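You operate a simulated robot arm through the tools that you are given. There is no shell and no other tool. Be economical: measure what you need, move in short steps, check, and stop when the job is done.

The job below is to be done with a simulated robot arm. You get a single attempt, and the scene is never put back.

TASK
Strip the extractor for cleaning: hose coupling and nozzle off, lid open.
Fine: switch off first; stand both on top of the coolant station; leave the filter in. Set down upright: hose coupling, suction nozzle.

It is judged by the outcome, as a careful person would: the job done as asked, and still so three seconds after it is handed in. It fails if anything else is knocked over, pushed out of place, dropped, spilled or broken. Lids that push on must go on centred and level and be pressed home; caps that screw on are set level and turned clockwise until they are tight.

THE ROBOT
A 7-joint arm with a two-finger parallel gripper, fixed in place. Base frame: the origin is at the foot of the arm, x ahead of it, y to its left, z up; the work surface is at about z = 78. Readings come in cm, rad, newtons and seconds.
With the tool pointing down near the work surface it reaches from about 30 to 70 cm from the base axis. Its first joint turns from -1.152 to 1.152 rad. Payload 1.57 kg.
Tool frame: the origin (TCP) lies between the finger pads and is the grasp point; the fingertips stand 3 cm ahead of it; z points along the fingers, y is the line along which they close. Largest opening 11 cm; finger width 2.4, thickness 1.2; the body of the gripper, 4.8 by 11.2 cm, starts 7.8 cm behind the TCP.
Orientation is that of the tool frame in the base frame, as a unit quaternion [w, x, y, z]. With the fingers straight down and closing along the base's y, the tool's x points along the base's -x, its y along +y and its z along -z.

THE INTERFACE
- The arm moves only by the tool apply_moves. Its argument "deltas" is one flat list of numbers, 7 for each row, row after row: the turn, a rotation vector about the tool's x, y, z in rad, then the shift along the tool's x, y, z in cm, then the finger opening in cm, from 0 to 11. In form: [rx, ry, rz, tx, ty, tz, claw, rx, ry, rz, tx, ty, tz, claw, ...]. A call has 1 to 8 rows; each row is the pose to reach, as a shift and turn from the pose commanded when the call began, along the tool's axes at that moment. A row lasts 0.2 s, in which the tool goes at most 5 cm and 0.15 rad; a call with a longer step from one row to the next is refused whole, and so is a gripper value outside its range. A pose out of reach is approached as far as the arm can. The call stops where the force on the tool passes 90 N (or 10 N more than at its start, if that is more) or the arm is blocked; 0.2 s more then pass. Each finger travels about 10.8 cm/s and halts on what it meets, pressing with about 33 N; the grip force reading is that of the motor and also rises with nothing between the fingers. The clock runs only during rows and for 0.2 s after the last one: add rows that repeat a pose to give the fingers time. It gives the time, the measured TCP pose, the force on the tool (base axes), the opening and the grip force at its end, in the units of the frame above (readings bear some noise), with the torque about the TCP (base axes, N m) and any sound that the robot's microphone picked up.
- Cameras (640 x 400 px; columns grow to the right, rows downward): "scene" is fixed at [17.57, -41.12, 139.16]; the picture's right is [0.58, -0.81, 0.00], its down [-0.57, -0.41, -0.71] and it looks along [0.58, 0.42, -0.70] (base axes); focal length 262 px, centre (320, 200). "wrist" rides on the gripper at [7, 1.6, -14.1] in the tool frame; the picture's right is [-0.23, 0.97, 0.00], its down [-0.86, -0.20, -0.48] and it looks along [-0.47, -0.11, 0.88] (tool axes); focal length 222 px, centre (320, 200). There is no depth. A picture from a camera that has moved, and an enlarged one, comes with that camera's place and axes in the base frame and with its lens.
- camera(camera): a new picture of that camera. It takes no simulated time.
- enlarge(camera, box): a new picture of the part [left, top, right, bottom] of that camera's present view, enlarged. It takes no simulated time.
- finish_job(): hands the job in; it is judged then, once.

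Go step by step. Nothing tells you positions but the pictures and the camera data: compare them with the known pose of the tool, close in by small moves and look again before you grip or let go. The budget is 120 turns and 64 pictures, counting those below and the enlarged ones. Unless the task says otherwise, let go and move clear before handing in, and close with one line.

The tools are called after "Request:" as a command line: name --argument value ..., lists and objects as JSON in quotes. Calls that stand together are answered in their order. apply_moves: Moves the arm, as the interface text tells. Its arguments: {"type":"object","properties":{"deltas":{"type":"array","items":{"type":"number"}}},"required":["deltas"]} The other tools are called the same way: camera (camera) takes a picture; enlarge (camera, box) takes an enlarged picture of a part of a camera's view; finish_job () hands the job in.

At the start:

```text
t: 0.0
ee_pos: [38.32, -14.67, 119.71]
orientation: [0.001, 0.0, 1.0, 0.0]
wrist_force: [-1.1, -0.3, -0.1]
torque: [0.01, 0.01, 0.01]
width: 10.96
finger_force: 0.1
```

scene: 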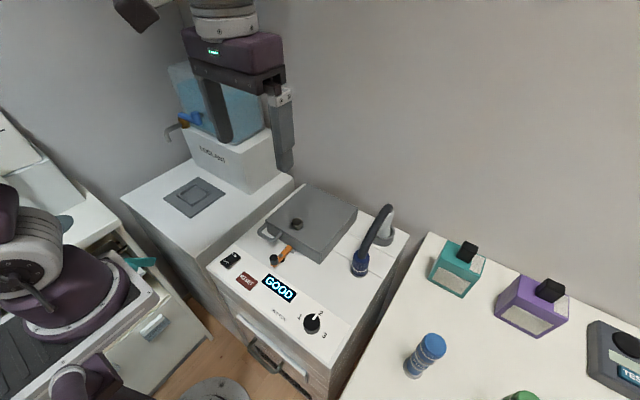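
wrist: 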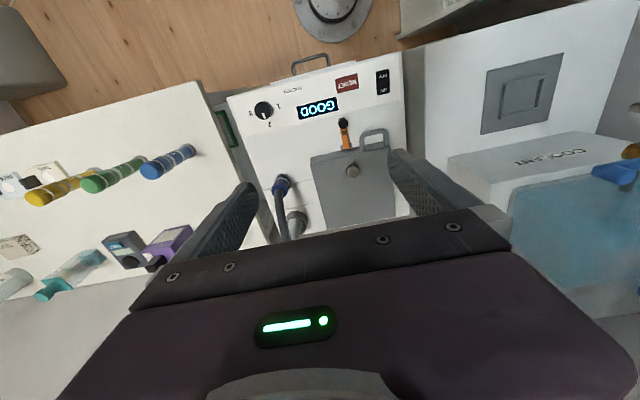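

I see the extractor (middle cabinet) with a lid, hose, switch and knob, and the coolant station to its left in the scene view. I'll look closer first.

Request:
enlarge --camera "scene" --box '[200, 170, 420, 350]'

Request:
enlarge --camera "wrist" --box '[220, 50, 430, 250]'

Request:
enlarge --camera "scene" --box '[110, 50, 310, 230]'

```text
2.22 times, centred on (310, 260) of scene
camera zoom: at [17.57, -41.12, 139.16], right [0.58, -0.81, 0.0], down [-0.57, -0.41, -0.71], along [0.58, 0.42, -0.7], focal length 583 px, centre (342, 67)
```

zoom: 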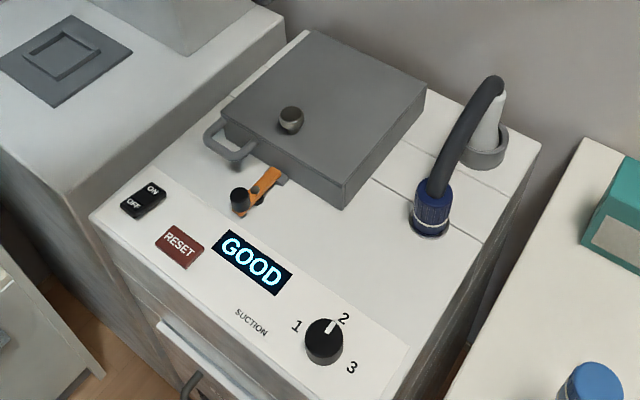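

```text
2.00 times, centred on (325, 150) of wrist
camera zoom: at [31.21, -12.89, 133.79], right [0.23, 0.97, 0.0], down [0.86, -0.2, 0.48], along [0.47, -0.11, -0.88], focal length 444 px, centre (310, 300)
```

zoom: 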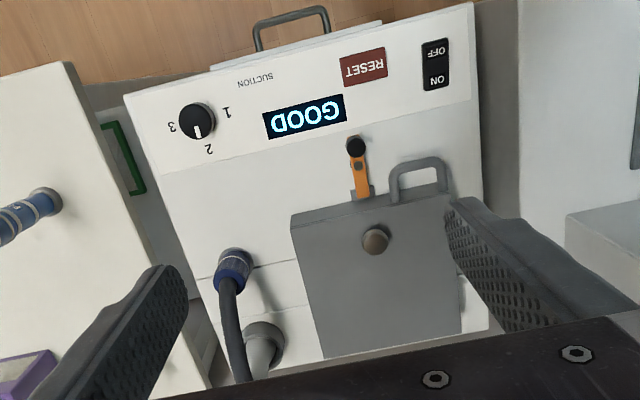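

```text
2.22 times, centred on (210, 140) of scene
camera zoom: at [17.57, -41.12, 139.16], right [0.58, -0.81, 0.0], down [-0.57, -0.41, -0.71], along [0.58, 0.42, -0.7], focal length 583 px, centre (564, 333)
```

zoom: 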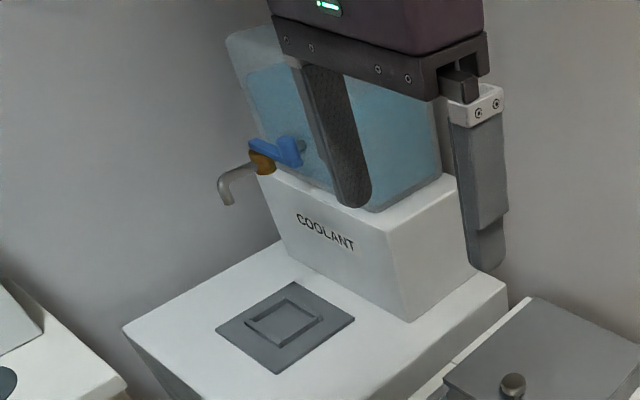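

The extractor deck is at z≈78. The switch is at about (35, 0.7), the lid knob at (50, -10, 87), the blue coupling at (52.6, -28.5) and the grey nozzle at (65.5, -29). I'll move for a closer look at the hose area.

Request:
apply_moves --deltas '[0, 0, 0, -1.4, -2, 3, 10.9, 0, 0, 0, -2.8, -4, 6, 10.9, 0, 0, 0, -4.2, -6, 9, 10.9, 0, 0, 0, -5.6, -8, 12, 10.9, 0, 0, 0, -7, -10, 15, 10.9]'

Request:
camera --camera "wrist"

Request:
enlarge --camera "scene" --box '[320, 190, 420, 290]'

```text
t: 1.2
ee_pos: [45.08, -24.44, 105.05]
orientation: [0.0, 0.0, 1.0, 0.0]
wrist_force: [-0.3, 0.5, -0.4]
torque: [0.01, 0.01, 0.0]
width: 10.9
finger_force: 0.0
```

```text
58 pictures are left
camera wrist: at [38.21, -22.59, 119.2], right [0.23, 0.97, 0.0], down [0.85, -0.2, 0.48], along [0.47, -0.11, -0.88], focal length 222 px, centre (320, 200)
```

wrist: 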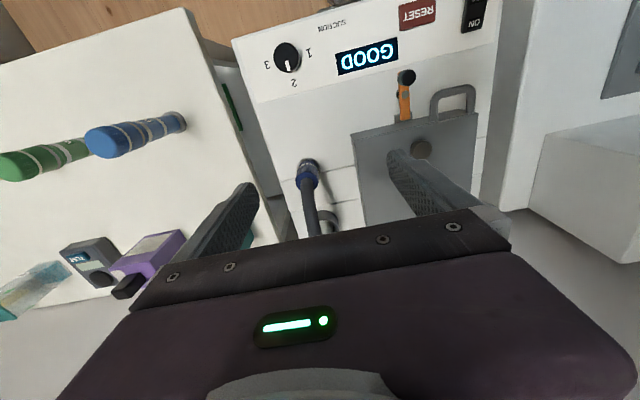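

```text
4.00 times, centred on (370, 240) of scene
camera zoom: at [17.57, -41.12, 139.16], right [0.58, -0.81, 0.0], down [-0.57, -0.41, -0.71], along [0.58, 0.42, -0.7], focal length 1049 px, centre (120, 40)
```

zoom: 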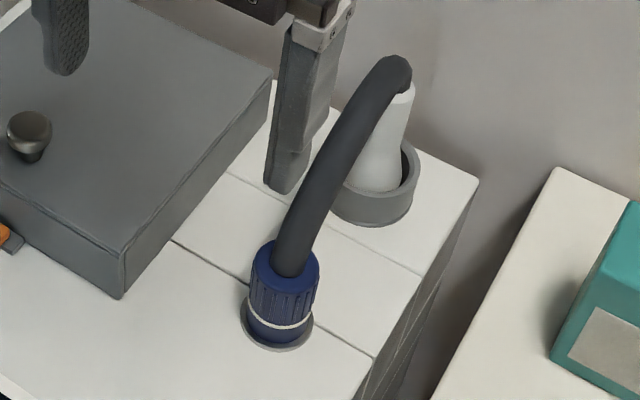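

The hose end curves over the nozzle, so I'll study that once I'm closer. First comes the switch: the OFF end is towards the robot at about (34, 1.3), and I'll go above it with closed fingers.

Request:
apply_moves --deltas '[0, 0, 0, 1.7, 3.7, 1.0, 9, 0, 0, 0, 3.4, 7.4, 2, 7, 0, 0, 0, 5.1, 11, 4, 5, 0, 0, 0, 6.8, 14.7, 6, 3, 0, 0, 0, 8.6, 18.3, 8, 1, 0, 0, 0, 10.3, 22, 10, 0, 0, 0, 0, 11.8, 25.7, 12.5, 0, 0, 0, 0, 11.8, 25.7, 14, 0]'

Request:
camera --camera "wrist"

Request:
enlarge --camera "scene" --box '[190, 200, 310, 320]'

```text
t: 3.0
ee_pos: [33.13, 1.24, 90.45]
orientation: [0.0, 0.0, 1.0, 0.001]
wrist_force: [0.1, 0.0, -0.1]
torque: [0.01, -0.02, -0.01]
width: 0.0
finger_force: 21.7
```

```text
56 pictures are left
camera wrist: at [26.06, 3.01, 104.55], right [0.23, 0.97, 0.0], down [0.85, -0.2, 0.48], along [0.47, -0.11, -0.88], focal length 222 px, centre (320, 200)
```

wrist: 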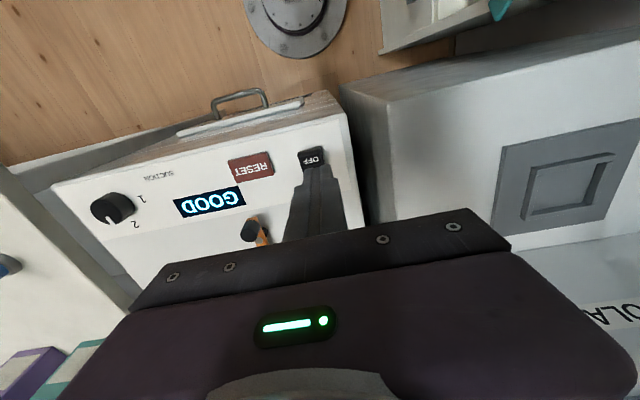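

```text
3.33 times, centred on (250, 260) of scene
camera zoom: at [17.57, -41.12, 139.16], right [0.58, -0.81, 0.0], down [-0.57, -0.41, -0.71], along [0.58, 0.42, -0.7], focal length 874 px, centre (553, 0)
```

zoom: 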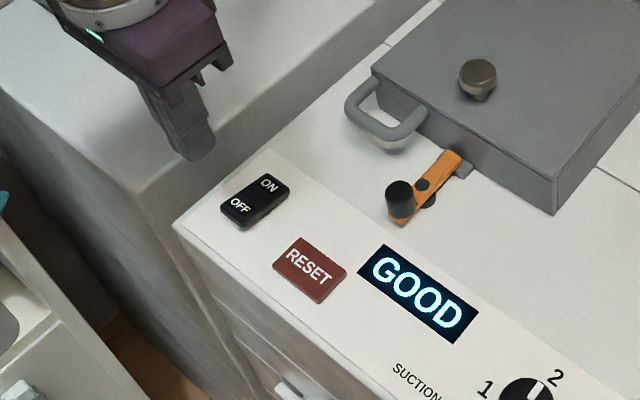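

OFF is at about (33.8, 0.8). I'll line up and go down carefully.

Request:
apply_moves --deltas '[0, 0, 0, -0.2, -0.5, 2, 0, 0, 0, 0, -0.2, -0.5, 4, 0, 0, 0, 0, -0.2, -0.5, 6, 0, 0, 0, 0, -0.2, -0.5, 6.6, 0]'

Request:
enlarge --camera "scene" --box '[190, 200, 310, 320]'

Request:
enlarge --camera "wrist" --box '[240, 100, 380, 240]'

```text
t: 4.0
ee_pos: [33.59, 0.55, 83.98]
orientation: [0.0, 0.0, 1.0, 0.0]
wrist_force: [0.4, 0.3, -0.1]
torque: [-0.01, -0.01, -0.02]
width: 0.0
finger_force: 21.4
```

```text
3.33 times, centred on (250, 260) of scene
camera zoom: at [17.57, -41.12, 139.16], right [0.58, -0.81, 0.0], down [-0.57, -0.41, -0.71], along [0.58, 0.42, -0.7], focal length 874 px, centre (553, 0)
```

zoom: 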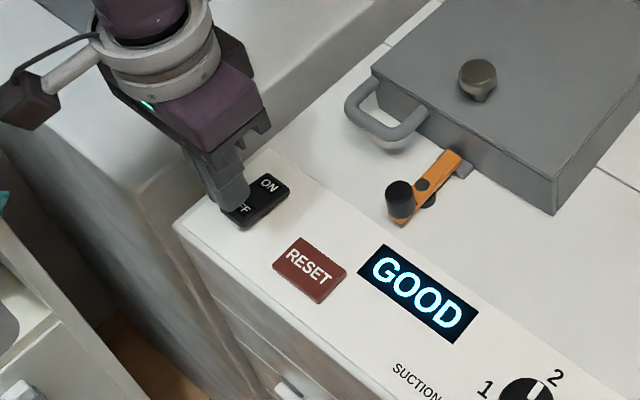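

```text
2.86 times, centred on (310, 170) of wrist
camera zoom: at [26.59, 2.31, 98.09], right [0.23, 0.97, 0.0], down [0.85, -0.2, 0.48], along [0.47, -0.11, -0.88], focal length 635 px, centre (349, 286)
```

zoom: 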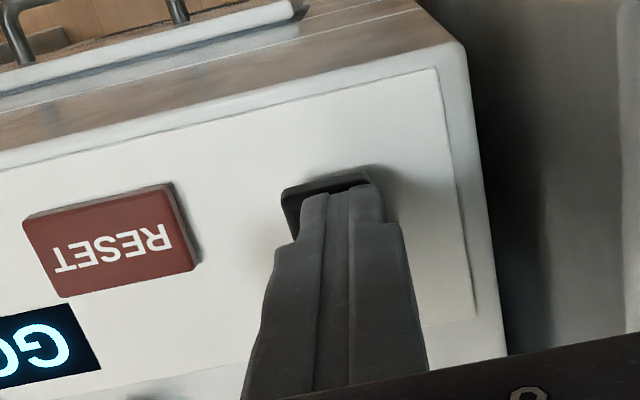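

Well lined up over the OFF end. I'll press in small steps.

Request:
apply_moves --deltas '[0, 0, 0, 0, 0, 0.5, 0, 0, 0, 0, 0, 0, 1.0, 0, 0, 0, 0, 0, 0, 1.4, 0, 0, 0, 0, 0, 0, 1.8, 0, 0, 0, 0, 0, 0, 2.1, 0]'

Request:
enlarge --camera "scene" --box '[190, 200, 310, 320]'

```text
t: 4.8
ee_pos: [33.48, 0.55, 83.07]
orientation: [0.0, 0.0, 1.0, 0.0]
wrist_force: [-3.8, 1.9, 27.0]
torque: [0.01, -0.19, 0.12]
width: 0.0
finger_force: 21.6
stopped in row 4: the force on the tool passed its limit at 120 N (the readings are from after the stop); the commanded pose is now the measured one
```

```text
3.33 times, centred on (250, 260) of scene
camera zoom: at [17.53, -41.12, 139.16], right [0.58, -0.81, 0.0], down [-0.57, -0.41, -0.71], along [0.58, 0.42, -0.7], focal length 874 px, centre (553, 0)
```

zoom: 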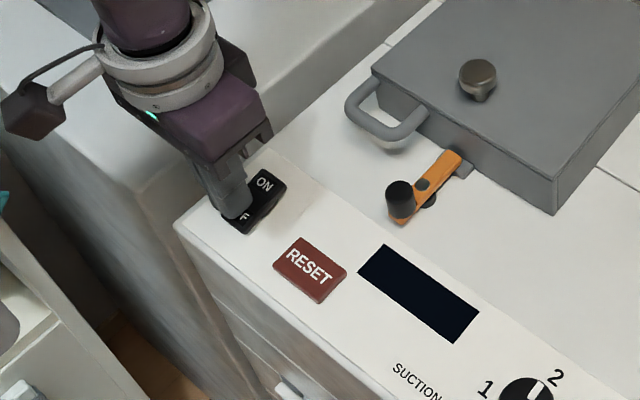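

The display went dark, so the extractor is off. Now I'll rise and move over to inspect the hose, coupling and nozzle.

Request:
apply_moves --deltas '[0, 0, 0, 0, 0, -5, 0, 0, 0, 0, 0, 0, -10, 0, 0, 0, 0, -0.5, -1.5, -14.5, 2, 0, 0, 0, -3, -5, -17, 4, 0, 0, 0, -6, -8.5, -18.5, 6, 0, 0, 0, -9, -12, -20, 8, 0, 0, 0, -12, -16, -20, 10, 0, 0, 0, -15, -20, -20, 10.9]'

Request:
apply_moves --deltas '[0, 0, 0, -3, -3.7, 0, 10.9, 0, 0, 0, -6.5, -7.2, 0, 10.9]'

Request:
camera --camera "wrist"

Request:
enlarge --camera "scene" --box '[190, 200, 310, 320]'

```text
t: 6.6
ee_pos: [48.62, -19.67, 103.46]
orientation: [-0.001, 0.0, 1.0, 0.0]
wrist_force: [0.1, -0.7, 0.5]
torque: [0.04, 0.0, -0.04]
width: 10.9
finger_force: 0.2
```

```text
t: 7.2
ee_pos: [55.16, -26.87, 103.34]
orientation: [0.0, 0.0, 1.0, 0.001]
wrist_force: [0.8, 0.2, -0.1]
torque: [-0.01, 0.01, 0.04]
width: 10.91
finger_force: 0.0
```

```text
51 pictures are left
camera wrist: at [48.11, -25.09, 117.31], right [0.23, 0.97, 0.0], down [0.86, -0.2, 0.48], along [0.47, -0.11, -0.88], focal length 222 px, centre (320, 200)
```

wrist: 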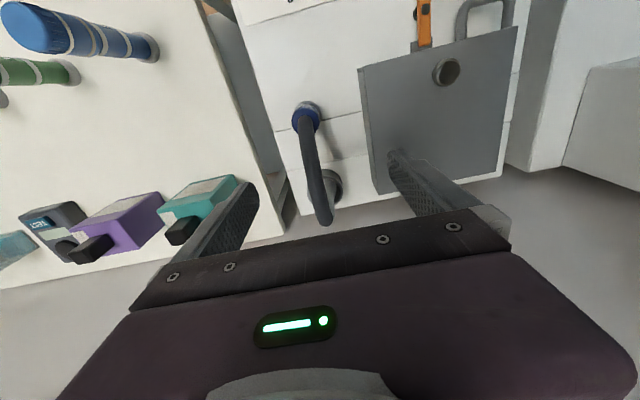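

```text
3.33 times, centred on (250, 260) of scene
camera zoom: at [17.57, -41.12, 139.16], right [0.58, -0.81, 0.0], down [-0.57, -0.41, -0.71], along [0.58, 0.42, -0.7], focal length 874 px, centre (553, 0)
```

zoom: 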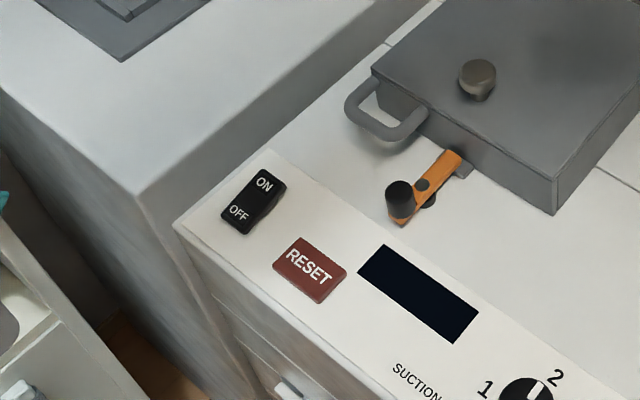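

Request:
enlarge --camera "wrist" --box '[260, 80, 400, 230]'

Request:
enlarge --camera "scene" --box '[345, 195, 405, 285]'

```text
2.67 times, centred on (330, 155) of wrist
camera zoom: at [48.11, -25.09, 117.31], right [0.23, 0.97, 0.0], down [0.86, -0.2, 0.48], along [0.47, -0.11, -0.88], focal length 592 px, centre (293, 320)
```

zoom: 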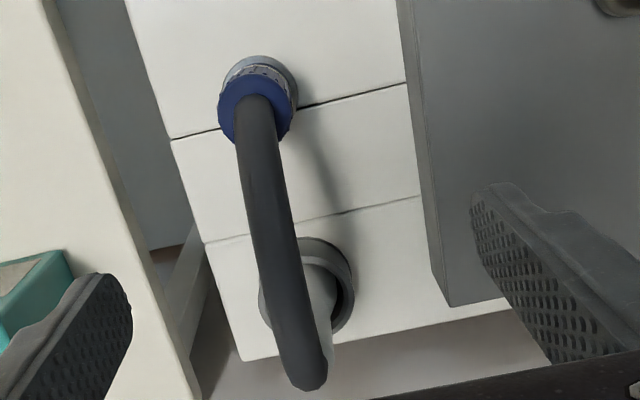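

```text
4.44 times, centred on (375, 240) of scene
camera zoom: at [17.57, -41.12, 139.16], right [0.58, -0.81, 0.0], down [-0.57, -0.41, -0.71], along [0.58, 0.42, -0.7], focal length 1165 px, centre (76, 22)
```

zoom: 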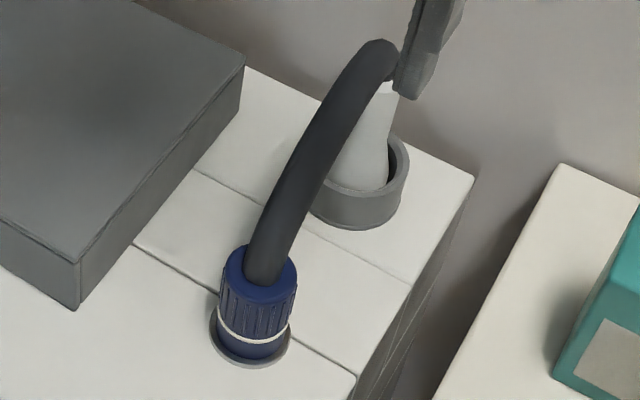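

The hose rises from the coupling in an arc and ends just above the nozzle, around (65.6, -28.5, 91). I'll grip the coupling with the tool tilted back towards the robot so the palm clears the hose, starting with an approach from above.

Request:
apply_moves --deltas '[0, -0.1, 0, 1, -0.5, 3, 8, 0, -0.2, 0, 2, -1, 6, 8, 0, -0.3, 0, 2.6, -1.5, 8.3, 8, 0, -0.3, 0, 2.6, -1.5, 8.3, 8]'

Request:
camera --camera "wrist"

Request:
enlarge --camera "scene" --box '[300, 160, 430, 290]'

```text
t: 8.2
ee_pos: [52.51, -28.22, 94.92]
orientation: [0.151, 0.0, 0.989, 0.0]
wrist_force: [-0.3, -0.1, -0.3]
torque: [0.05, 0.02, 0.01]
width: 7.99
finger_force: 0.0
```

```text
47 pictures are left
camera wrist: at [41.54, -26.47, 106.33], right [0.22, 0.97, 0.07], down [0.67, -0.2, 0.71], along [0.71, -0.11, -0.7], focal length 222 px, centre (320, 200)
```

wrist: 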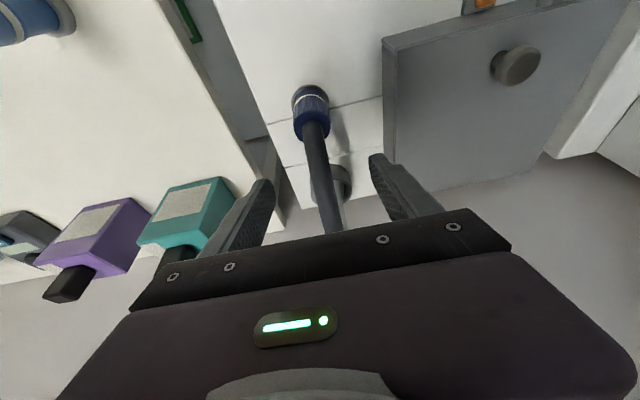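

```text
3.08 times, centred on (365, 225) of scene
camera zoom: at [17.57, -41.12, 139.16], right [0.58, -0.81, 0.0], down [-0.57, -0.41, -0.71], along [0.58, 0.42, -0.7], focal length 807 px, centre (182, 123)
```

zoom: 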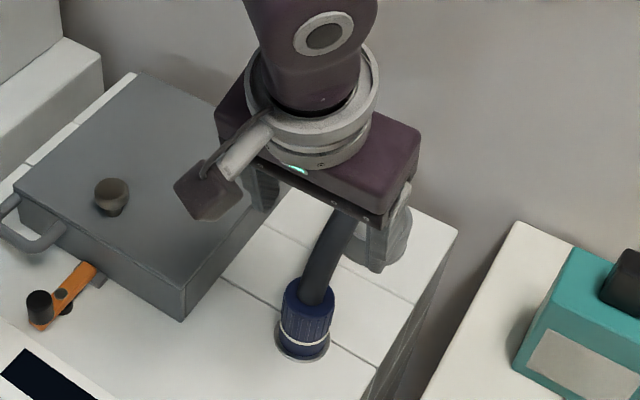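

The coupling axis is at about (53, -28.45), so the fingers straddle it properly. I'm going straight down to grip height.

Request:
apply_moves --deltas '[0, 0, 0, 1.1, -0.2, 4, 8, 0, 0, 0, 2.2, -0.2, 8, 8, 0, 0, 0, 3.2, -0.2, 11, 8, 0, 0, 0, 3.51, -0.2, 12.2, 8]'

Request:
enlarge --camera "scene" --box '[300, 160, 430, 290]'

Request:
enlarge --camera "wrist" --box '[220, 80, 420, 240]'

```text
t: 9.2
ee_pos: [52.78, -28.58, 81.79]
orientation: [0.15, 0.0, 0.989, 0.001]
wrist_force: [-0.1, 0.4, 0.5]
torque: [0.0, -0.01, 0.01]
width: 8.03
finger_force: 0.0
```

```text
3.08 times, centred on (365, 225) of scene
camera zoom: at [17.57, -41.12, 139.16], right [0.58, -0.81, 0.0], down [-0.57, -0.41, -0.71], along [0.58, 0.42, -0.7], focal length 807 px, centre (182, 123)
```

zoom: 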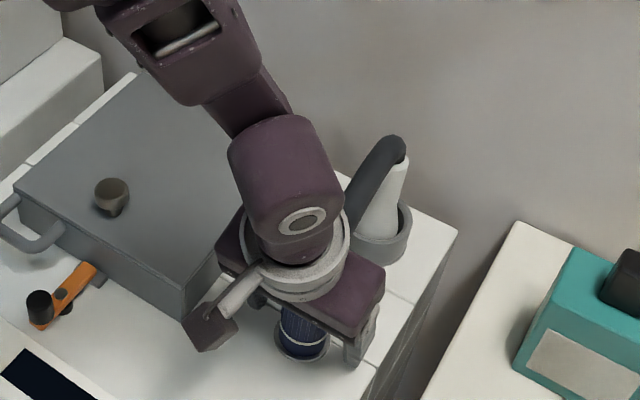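

```text
2.50 times, centred on (320, 160) of wrist
camera zoom: at [41.83, -26.76, 93.25], right [0.22, 0.97, 0.07], down [0.67, -0.2, 0.71], along [0.71, -0.11, -0.7], focal length 555 px, centre (320, 300)
```

zoom: 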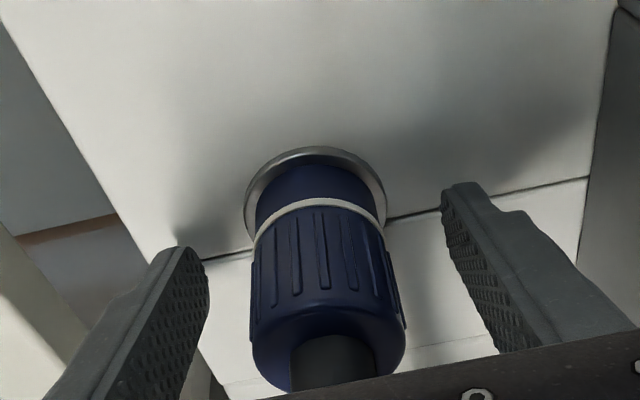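

Centred well. Closing the fingers on the ribbed sleeve.

Request:
apply_moves --deltas '[0, 0, 0, 0, 0, 0, 6, 0, 0, 0, 0, 0, 0, 4.5, 0, 0, 0, 0, 0, 0, 3, 0, 0, 0, 0, 0, 0, 2]'

Request:
enlarge --camera "wrist" --box '[220, 80, 420, 240]'

```text
t: 10.2
ee_pos: [52.69, -28.61, 81.92]
orientation: [0.15, 0.0, 0.989, 0.001]
wrist_force: [0.2, 2.8, 0.2]
torque: [0.07, 0.01, 0.01]
width: 3.93
finger_force: 32.7
```

```text
2.50 times, centred on (320, 160) of wrist
camera zoom: at [41.83, -26.73, 93.28], right [0.22, 0.97, 0.07], down [0.68, -0.2, 0.71], along [0.7, -0.11, -0.7], focal length 555 px, centre (320, 300)
```

zoom: 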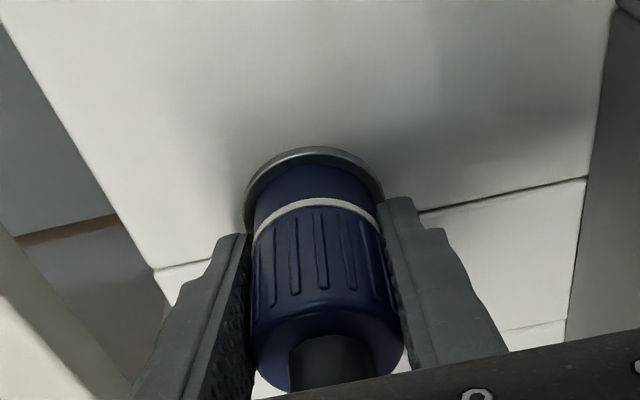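

Gripped at 3.9 cm. I'll try a gentle straight pull of 0.8 cm and read the force.

Request:
apply_moves --deltas '[0, 0, 0, -0.06, 0, -0.19, 2, 0, 0, 0, -0.12, 0, -0.38, 2, 0, 0, 0, -0.18, 0, -0.57, 2, 0, 0, 0, -0.24, 0, -0.76, 2]'

Request:
enlarge --camera "wrist" --box '[220, 80, 420, 240]'

Request:
enlarge --camera "scene" --box '[300, 160, 430, 290]'

```text
t: 11.2
ee_pos: [52.92, -28.43, 82.8]
orientation: [0.15, 0.001, 0.989, -0.001]
wrist_force: [-0.6, -0.2, -1.1]
torque: [0.02, 0.01, 0.01]
width: 3.91
finger_force: 32.7
heard: snap
```

```text
2.50 times, centred on (320, 160) of wrist
camera zoom: at [41.91, -26.65, 94.19], right [0.22, 0.97, 0.07], down [0.67, -0.2, 0.71], along [0.71, -0.11, -0.7], focal length 555 px, centre (320, 300)
```

zoom: 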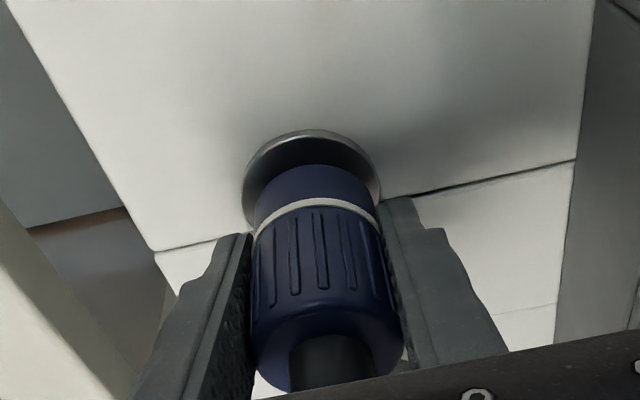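

```text
3.08 times, centred on (365, 225) of scene
camera zoom: at [17.57, -41.12, 139.16], right [0.58, -0.81, 0.0], down [-0.57, -0.41, -0.71], along [0.58, 0.42, -0.7], focal length 807 px, centre (182, 123)
```

zoom: 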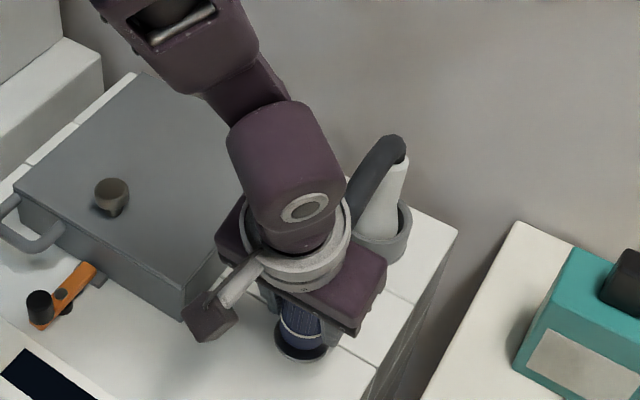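

It snapped free with a straight pull. I'll lift further, watching whether the hose end and nozzle follow.

Request:
apply_moves --deltas '[0, 0, 0, -0.3, 0, -0.95, 2, 0, 0, 0, -0.6, 0, -1.9, 2, 0, 0, 0, -0.9, 0, -2.86, 2]'

Request:
enlarge --camera "scene" --box '[300, 160, 430, 290]'

```text
t: 12.0
ee_pos: [52.8, -28.39, 85.8]
orientation: [0.149, 0.001, 0.989, -0.001]
wrist_force: [-0.6, -0.1, -0.9]
torque: [-0.01, 0.03, 0.0]
width: 3.93
finger_force: 32.9
```

```text
3.08 times, centred on (365, 225) of scene
camera zoom: at [17.57, -41.12, 139.16], right [0.58, -0.81, 0.0], down [-0.57, -0.41, -0.71], along [0.58, 0.42, -0.7], focal length 807 px, centre (182, 123)
```

zoom: 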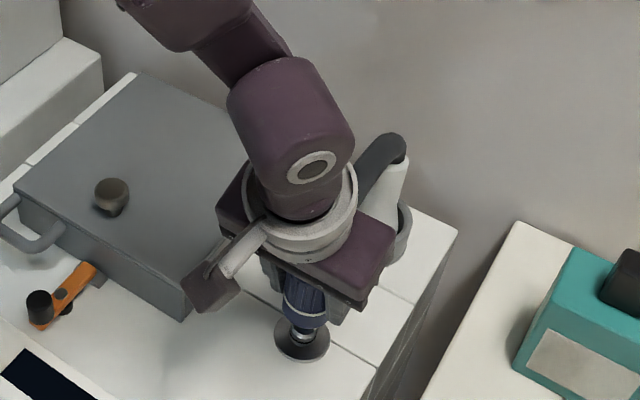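

The hose end stays with the nozzle, so the hose ties the two together. I'll lift higher in steps, watching force and nozzle for any tug.

Request:
apply_moves --deltas '[0, 0, 0, -0.6, 0, -1.9, 2, 0, 0, 0, -1.2, 0, -3.82, 2, 0, 0, 0, -1.8, 0, -5.7, 2, 0, 0, 0, -2.4, 0, -7.63, 2]'

Request:
camera --camera "scene"

```text
t: 13.0
ee_pos: [52.73, -28.3, 93.95]
orientation: [0.15, 0.0, 0.989, -0.001]
wrist_force: [0.1, 0.2, -0.7]
torque: [0.01, 0.02, 0.03]
width: 3.91
finger_force: 33.1
```

```text
39 pictures are left
```

scene: 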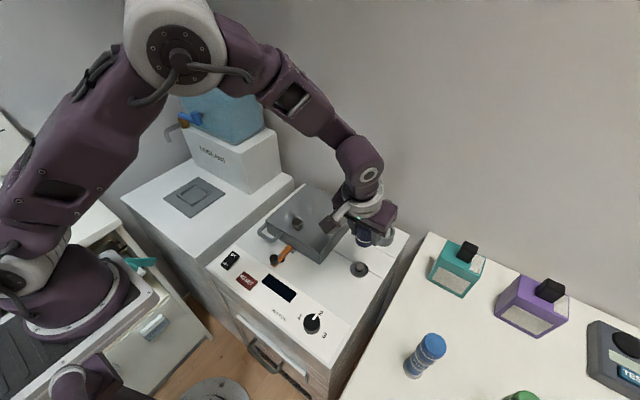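

No tug felt. I'll rise a bit and start toward +y above the lid, then check the nozzle again.

Request:
apply_moves --deltas '[0, 0, 0, -0.6, 0, -1.9, 2, 0, 0, 0, -1.05, 1, -3.3, 2, 0, 0, 0, -1.05, 3, -3.3, 2, 0, 0, 0, -1.05, 5, -3.3, 2, 0, 0, 0, -1.05, 7, -3.3, 2, 0, 0, 0, -1.05, 9, -3.3, 2]'

Request:
enlarge --camera "scene" --box '[260, 140, 440, 290]'

```text
t: 14.4
ee_pos: [52.91, -19.25, 97.2]
orientation: [0.15, -0.001, 0.989, 0.0]
wrist_force: [-0.7, 0.8, -1.6]
torque: [-0.01, 0.02, 0.01]
width: 3.9
finger_force: 33.2
```

```text
2.67 times, centred on (350, 215) of scene
camera zoom: at [17.57, -41.12, 139.16], right [0.58, -0.81, 0.0], down [-0.57, -0.41, -0.71], along [0.58, 0.42, -0.7], focal length 699 px, centre (240, 160)
```

zoom: 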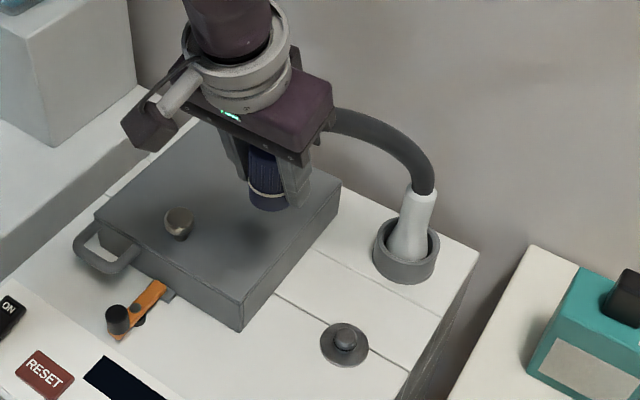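

The hose is flexible and the nozzle is undisturbed. I'll continue carefully.

Request:
apply_moves --deltas '[0, 0, 0, 0, 2, 0, 2, 0, 0, 0, 0, 4, 0, 2, 0, 0, 0, 0, 6, 0, 2, 0, 0, 0, 0, 8, 0, 2, 0, 0, 0, 0, 10, 0, 2]'

Request:
enlarge --camera "scene" --box '[240, 120, 440, 290]'

```text
t: 15.6
ee_pos: [52.82, -9.46, 97.36]
orientation: [0.149, 0.001, 0.989, 0.0]
wrist_force: [-0.5, 0.2, -0.7]
torque: [0.0, 0.02, -0.03]
width: 3.89
finger_force: 33.5
```

```text
2.35 times, centred on (340, 205) of scene
camera zoom: at [17.57, -41.12, 139.16], right [0.58, -0.81, 0.0], down [-0.57, -0.41, -0.71], along [0.58, 0.42, -0.7], focal length 617 px, centre (273, 188)
```

zoom: 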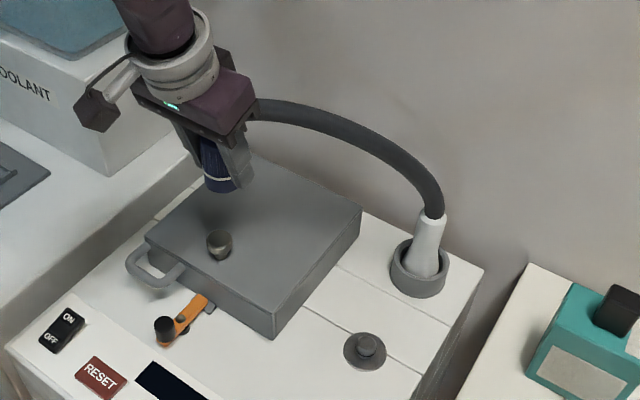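

The hose keeps extending without load. I'll continue towards the coolant station.

Request:
apply_moves --deltas '[0, 0, 0, 0, 2.5, 0, 2, 0, 0, 0, 0, 5, 0, 2, 0, 0, 0, 0, 7.5, 0, 2, 0, 0, 0, 0, 10, 0, 2, 0, 0, 0, 0, 12.5, 0, 2]'

Request:
camera --camera "scene"

```text
t: 16.8
ee_pos: [52.96, 3.13, 97.28]
orientation: [0.149, 0.0, 0.989, 0.0]
wrist_force: [0.4, -0.2, -1.1]
torque: [0.01, -0.01, 0.0]
width: 3.88
finger_force: 32.8
```

```text
36 pictures are left
```

scene: 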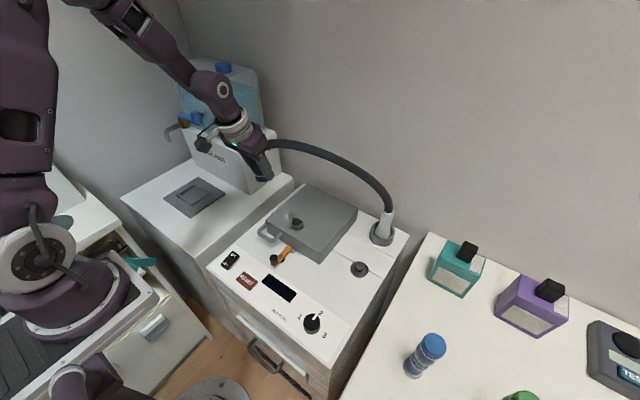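

Still no tension. Moving to above the free white area of the station, about (50, 17).

Request:
apply_moves --deltas '[0, 0, 0, 0.57, 2.8, -0.18, 2, 0, 0, 0, 1.14, 5.6, -0.36, 2, 0, 0, 0, 1.7, 8.4, -0.54, 2, 0, 0, 0, 2.3, 11.2, -0.72, 2, 0, 0, 0, 2.86, 14, -0.9, 2]'

Request:
camera --camera "scene"

Request:
camera --camera "wrist"

```text
t: 18.0
ee_pos: [49.89, 17.21, 97.35]
orientation: [0.149, 0.001, 0.989, 0.0]
wrist_force: [0.0, -0.5, -0.7]
torque: [-0.01, -0.01, -0.01]
width: 3.91
finger_force: 33.6
```

```text
35 pictures are left
```

scene: 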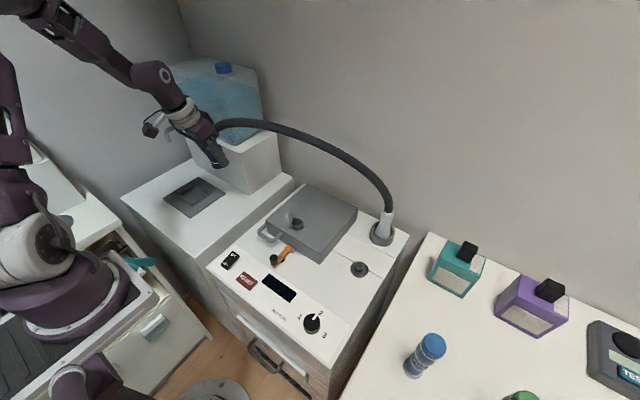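

```text
34 pictures are left
camera wrist: at [38.92, 19.07, 108.67], right [0.22, 0.97, 0.07], down [0.67, -0.2, 0.71], along [0.7, -0.11, -0.7], focal length 222 px, centre (320, 200)
```

wrist: 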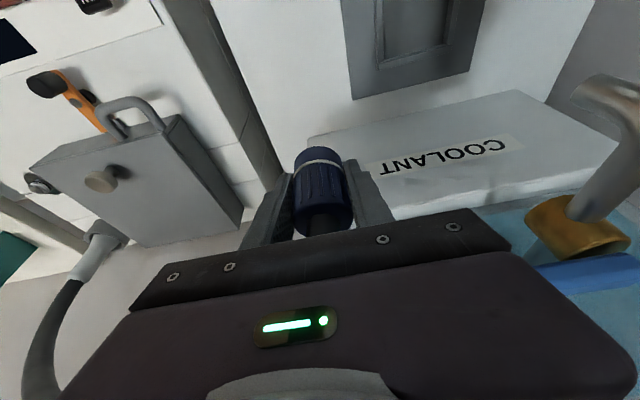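

The station deck's right edge is at y≈8.4 and the white area is clear here. Lowering most of the way now.

Request:
apply_moves --deltas '[0, 0, 0, 1.2, 0, 3.82, 2, 0, 0, 0, 2.4, 0, 7.63, 2, 0, 0, 0, 3.6, 0, 11.45, 2, 0, 0, 0, 4.19, 0, 13.36, 2, 0, 0, 0, 4.6, 0, 14.7, 2]'

Request:
enlarge --camera "scene" --box '[150, 110, 290, 230]'

Request:
enlarge --camera "wrist" --box '[220, 80, 420, 240]'

```text
t: 19.2
ee_pos: [49.95, 17.19, 81.86]
orientation: [0.149, 0.0, 0.989, 0.0]
wrist_force: [-0.3, -0.1, -0.3]
torque: [-0.02, 0.02, 0.01]
width: 3.9
finger_force: 32.8
```

```text
3.33 times, centred on (220, 170) of scene
camera zoom: at [17.57, -41.12, 139.16], right [0.58, -0.81, 0.0], down [-0.57, -0.41, -0.71], along [0.58, 0.42, -0.7], focal length 874 px, centre (653, 300)
```

zoom: 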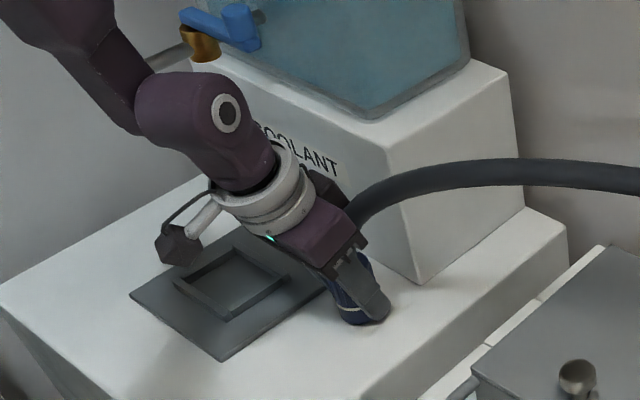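

```text
2.50 times, centred on (320, 160) of wrist
camera zoom: at [39.0, 18.97, 93.27], right [0.22, 0.97, 0.07], down [0.67, -0.2, 0.71], along [0.71, -0.11, -0.7], focal length 555 px, centre (320, 300)
```

zoom: 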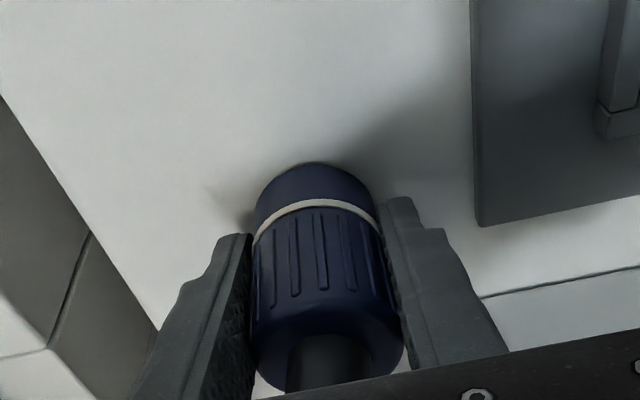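

Close to the deck now. I'll creep down in small steps.

Request:
apply_moves --deltas '[0, 0, 0, 0.09, 0, 0.29, 2, 0, 0, 0, 0.18, 0, 0.57, 2, 0, 0, 0, 0.27, 0, 0.86, 2]'

Request:
apply_moves --deltas '[0, 0, 0, 0.06, 0, 0.19, 2, 0, 0, 0, 0.12, 0, 0.38, 2]'

Request:
apply_moves --deltas '[0, 0, 0, 0.06, 0, 0.19, 2, 0, 0, 0, 0.12, 0, 0.38, 2]'

Request:
enlarge --camera "wrist" --box '[220, 80, 420, 240]'

```text
t: 20.0
ee_pos: [49.99, 17.24, 81.19]
orientation: [0.151, 0.0, 0.988, 0.0]
wrist_force: [-9.9, -5.3, 48.9]
torque: [-0.46, 0.5, 0.02]
width: 3.93
finger_force: 33.4
```

```text
t: 20.4
ee_pos: [49.97, 17.16, 81.21]
orientation: [0.153, 0.0, 0.988, 0.001]
wrist_force: [-11.7, -2.9, 26.7]
torque: [-0.35, 0.41, -0.13]
width: 3.92
finger_force: 32.8
stopped in row 2: the force on the tool passed its limit at 101 N (the readings are from after the stop); the commanded pose is now the measured one
```

```text
t: 20.9
ee_pos: [50.02, 17.26, 81.32]
orientation: [0.154, 0.002, 0.988, 0.001]
wrist_force: [-11.0, -1.5, 29.0]
torque: [-0.69, 0.47, -0.33]
width: 3.9
finger_force: 32.9
stopped in row 2: the force on the tool passed its limit at 101 N (the readings are from after the stop); the commanded pose is now the measured one
```

```text
2.50 times, centred on (320, 160) of wrist
camera zoom: at [39.06, 18.98, 92.51], right [0.22, 0.97, 0.07], down [0.67, -0.2, 0.72], along [0.71, -0.11, -0.7], focal length 555 px, centre (320, 300)
```

zoom: 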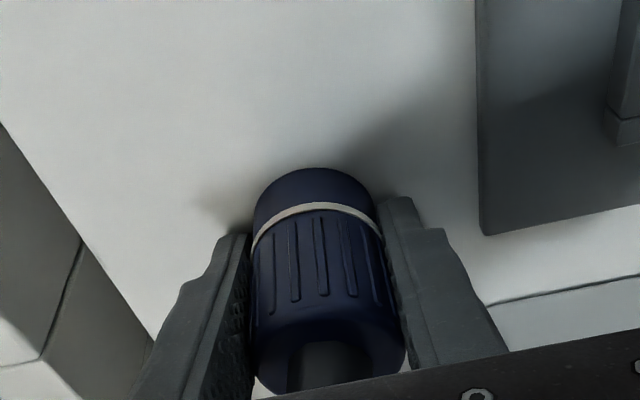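

It is standing on the deck. I'll ease off 0.1 cm and open the fingers.

Request:
apply_moves --deltas '[0, 0, 0, -0.03, 0, -0.1, 2, 0, 0, 0, -0.03, 0, -0.1, 4.2, 0, 0, 0, -0.03, 0, -0.1, 5, 0, 0, 0, -0.03, 0, -0.1, 6.5, 0, 0, 0, -0.03, 0, -0.1, 6.5]'

Request:
enlarge --camera "wrist" --box '[220, 80, 420, 240]'

```text
t: 22.1
ee_pos: [50.16, 17.28, 81.28]
orientation: [0.155, 0.001, 0.988, 0.001]
wrist_force: [-3.1, 12.5, 13.9]
torque: [-0.02, 0.11, -0.1]
width: 5.42
finger_force: 0.1
```

```text
2.50 times, centred on (320, 160) of wrist
camera zoom: at [39.15, 19.04, 92.51], right [0.22, 0.97, 0.07], down [0.67, -0.2, 0.72], along [0.71, -0.11, -0.69], focal length 555 px, centre (320, 300)
```

zoom: 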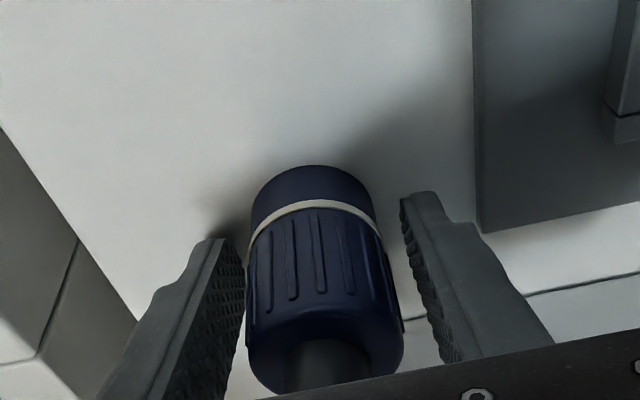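

The fingertips seem to be resting on the deck. I'll lift slightly while opening wider.

Request:
apply_moves --deltas '[0, 0, 0, -0.06, 0, -0.19, 6.5, 0, 0, 0, -0.12, 0, -0.38, 6.8, 0, 0, 0, -0.12, 0, -0.38, 6.8]'

Request:
enlarge --camera "wrist" --box '[220, 80, 420, 240]'

```text
t: 22.9
ee_pos: [50.01, 17.24, 81.59]
orientation: [0.154, 0.001, 0.988, 0.001]
wrist_force: [-0.8, -0.2, -0.5]
torque: [0.0, 0.0, -0.01]
width: 6.81
finger_force: 0.0
```

```text
2.50 times, centred on (320, 160) of wrist
camera zoom: at [39.06, 19.01, 92.86], right [0.22, 0.97, 0.07], down [0.67, -0.2, 0.71], along [0.71, -0.11, -0.7], focal length 555 px, centre (320, 300)
```

zoom: 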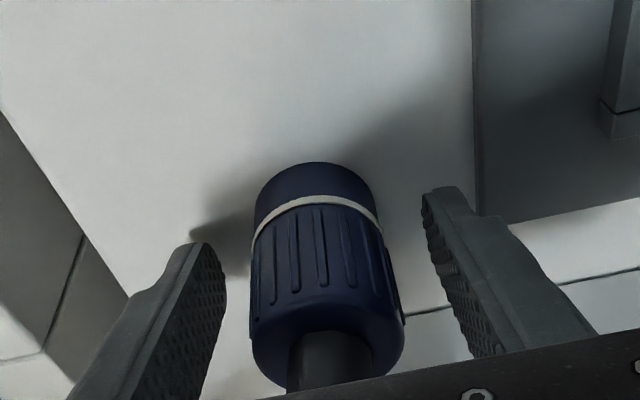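

Free and standing. Rising straight up.

Request:
apply_moves --deltas '[0, 0, 0, -0.6, 0, -1.9, 7.5, 0, 0, 0, -1.8, 0, -5.7, 7.5, 0, 0, 0, -3.0, 0, -9.5, 7.5, 0, 0, 0, -4.2, 0, -13.4, 7.5, 0, 0, 0, -5.4, 0, -17.2, 7.5, 0, 0, 0, -6.6, 0, -21, 7.5]'

Request:
camera --camera "scene"

```text
t: 24.3
ee_pos: [49.37, 17.32, 103.26]
orientation: [0.147, -0.001, 0.989, -0.004]
wrist_force: [-26.8, 0.4, -30.3]
torque: [-1.58, -0.05, 1.48]
width: 7.55
finger_force: 0.0
```

```text
28 pictures are left
```

scene: 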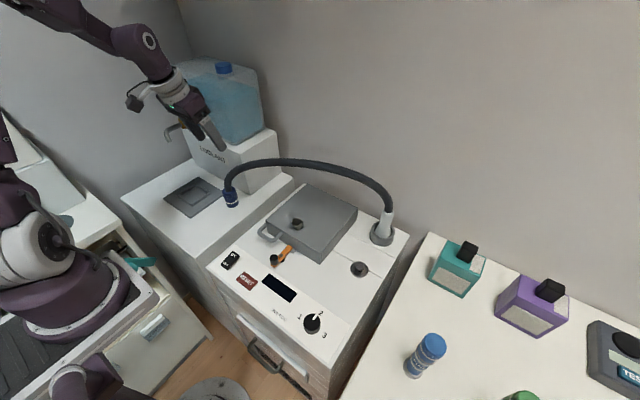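

The coupling stands upright, but the tool reads about 40 N, so it's touching something. I'll look before moving.

Request:
enlarge --camera "scene" --box '[110, 30, 290, 220]'

Request:
camera --camera "wrist"

```text
2.11 times, centred on (200, 125) of scene
camera zoom: at [17.54, -41.1, 139.17], right [0.58, -0.81, 0.0], down [-0.57, -0.41, -0.71], along [0.58, 0.42, -0.7], focal length 552 px, centre (573, 358)
```

zoom: 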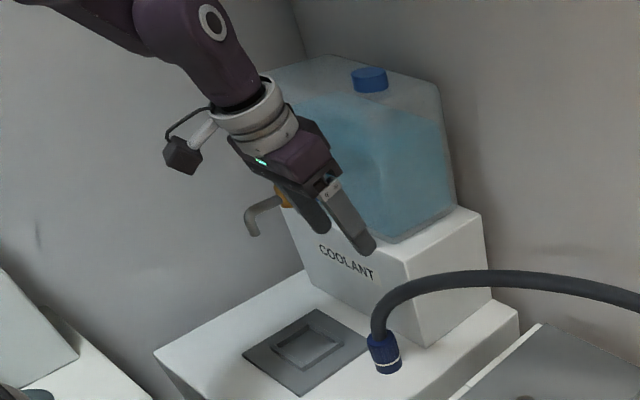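

```text
26 pictures are left
camera wrist: at [38.55, 19.21, 114.77], right [0.22, 0.97, 0.06], down [0.68, -0.19, 0.71], along [0.7, -0.11, -0.7], focal length 222 px, centre (320, 200)
```

wrist: 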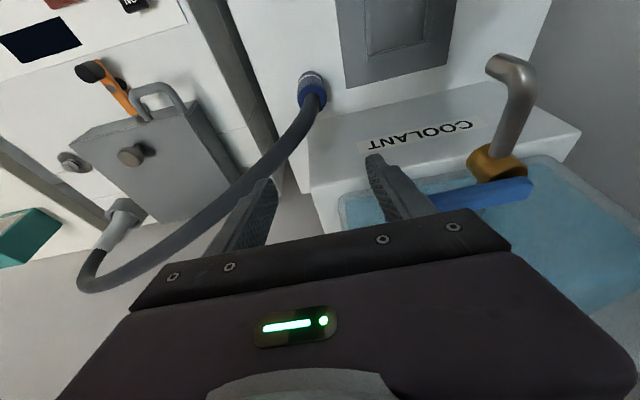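

The palm appears to be up against the blue tap lever of the coolant tank. I'll back off towards the robot and slightly down.

Request:
apply_moves --deltas '[0, 0, 0, 0.8, 0, 0.2, 7.5, 0, 0, 0, 2, 0, 0, 7.5, 0, 0, 0, 4, 0, -0.3, 7.5]'

Request:
enlarge --camera "scene" --box '[110, 30, 290, 220]'

Request:
camera --camera "wrist"

```text
t: 25.1
ee_pos: [46.04, 17.09, 102.7]
orientation: [0.155, 0.002, 0.988, 0.001]
wrist_force: [-0.5, 0.0, -0.4]
torque: [0.05, -0.03, -0.02]
width: 7.52
finger_force: 0.1
```

```text
2.11 times, centred on (200, 125) of scene
camera zoom: at [17.57, -41.12, 139.16], right [0.58, -0.81, 0.0], down [-0.57, -0.41, -0.71], along [0.58, 0.42, -0.7], focal length 552 px, centre (573, 358)
```

zoom: 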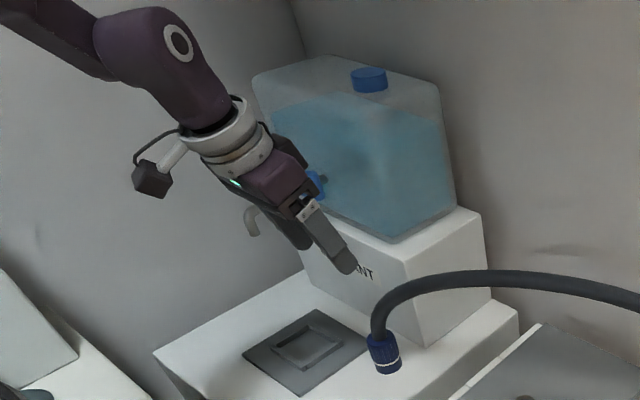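

```text
24 pictures are left
camera wrist: at [35.12, 18.89, 113.87], right [0.22, 0.97, 0.07], down [0.67, -0.2, 0.72], along [0.71, -0.11, -0.69], focal length 222 px, centre (320, 200)
```

wrist: 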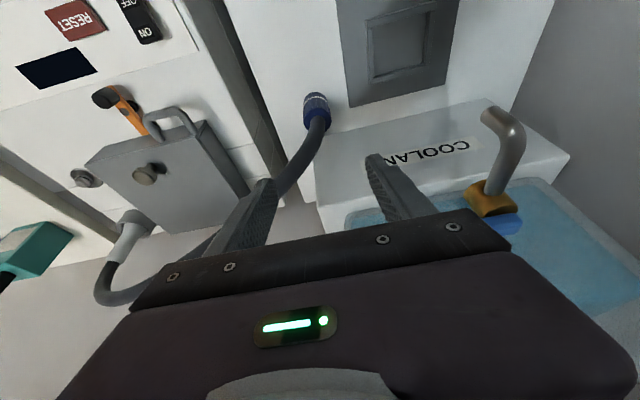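

Clear now, no load. I'll move around on the robot side of the hose towards the nozzle at (65.5, -28).

Request:
apply_moves --deltas '[0, 0, 0, 3.8, -2.4, -1.2, 7.5, 0, 0, 0, 3.8, -7, -1.2, 7.5, 0, 0, 0, 3.8, -11.7, -1.2, 7.5, 0, 0, 0, 3.8, -16.4, -1.2, 7.5, 0, 0, 0, 3.8, -21.1, -1.2, 7.5, 0, 0, 0, 3.8, -25.8, -1.2, 7.5, 0, 0, 0, 3.8, -30.5, -1.2, 7.5, 0, 0, 0, 3.8, -35.2, -1.2, 7.5]'

Request:
enlarge --camera "scene" --box '[120, 40, 420, 300]'

```text
t: 26.9
ee_pos: [42.02, -18.31, 102.66]
orientation: [0.154, 0.001, 0.988, 0.002]
wrist_force: [0.3, 0.7, 0.3]
torque: [0.01, -0.01, 0.02]
width: 7.51
finger_force: 0.2
```

```text
1.54 times, centred on (270, 170) of scene
camera zoom: at [17.57, -41.12, 139.16], right [0.58, -0.81, 0.0], down [-0.57, -0.41, -0.71], along [0.58, 0.42, -0.7], focal length 403 px, centre (397, 246)
```

zoom: 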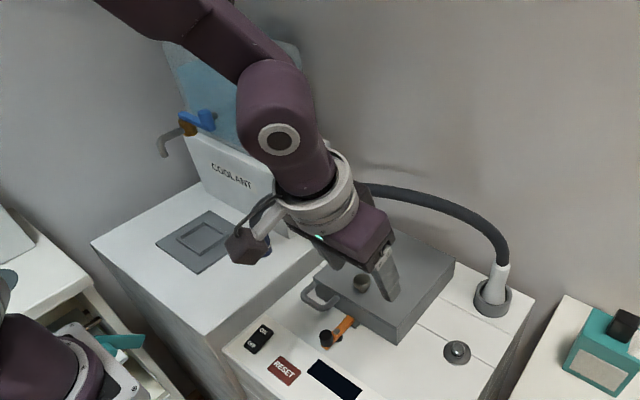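

The tap lever looks as it was, with no leak. The nozzle axis is about (65.4, -28.7), top at z≈89. I'll move in front of it with more tilt for reach.

Request:
apply_moves --deltas '[0, -0.05, 0, -1, -4, 1.7, 7.5, 0, -0.1, 0, -2.5, -8, 4, 7.5, 0, -0.15, 0, -4.5, -10.3, 7, 7.5, 0, -0.2, 0, -6.5, -10.3, 10.2, 7.5, 0, -0.25, 0, -8.5, -10.3, 13.4, 7.5, 0, -0.29, 0, -10.42, -10.3, 16.65, 7.5]'

Request:
camera --camera "wrist"

Request:
enlarge --camera "scene" --box '[290, 160, 430, 290]'

```text
t: 28.3
ee_pos: [57.2, -28.71, 90.06]
orientation: [0.296, 0.001, 0.955, 0.0]
wrist_force: [-0.1, 0.1, -0.3]
torque: [0.01, 0.0, 0.02]
width: 7.52
finger_force: 0.1
```

```text
22 pictures are left
camera wrist: at [43.41, -26.92, 97.79], right [0.19, 0.97, 0.13], down [0.44, -0.2, 0.88], along [0.88, -0.11, -0.46], focal length 222 px, centre (320, 200)
```

wrist: 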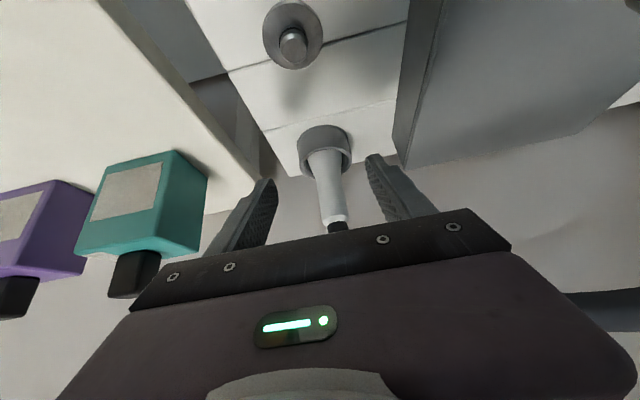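

```text
3.08 times, centred on (360, 225) of scene
camera zoom: at [17.57, -41.12, 139.16], right [0.58, -0.81, 0.0], down [-0.57, -0.41, -0.71], along [0.58, 0.42, -0.7], focal length 807 px, centre (197, 123)
```

zoom: 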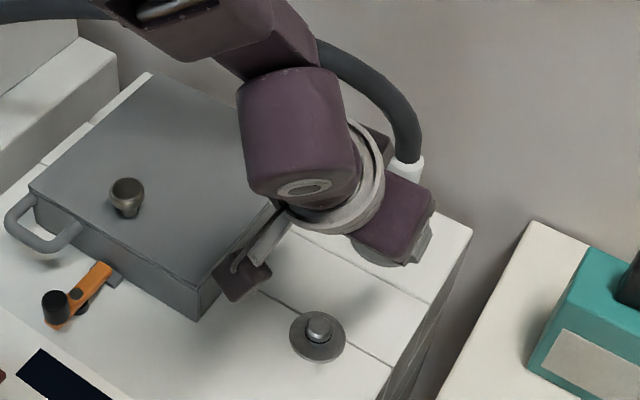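

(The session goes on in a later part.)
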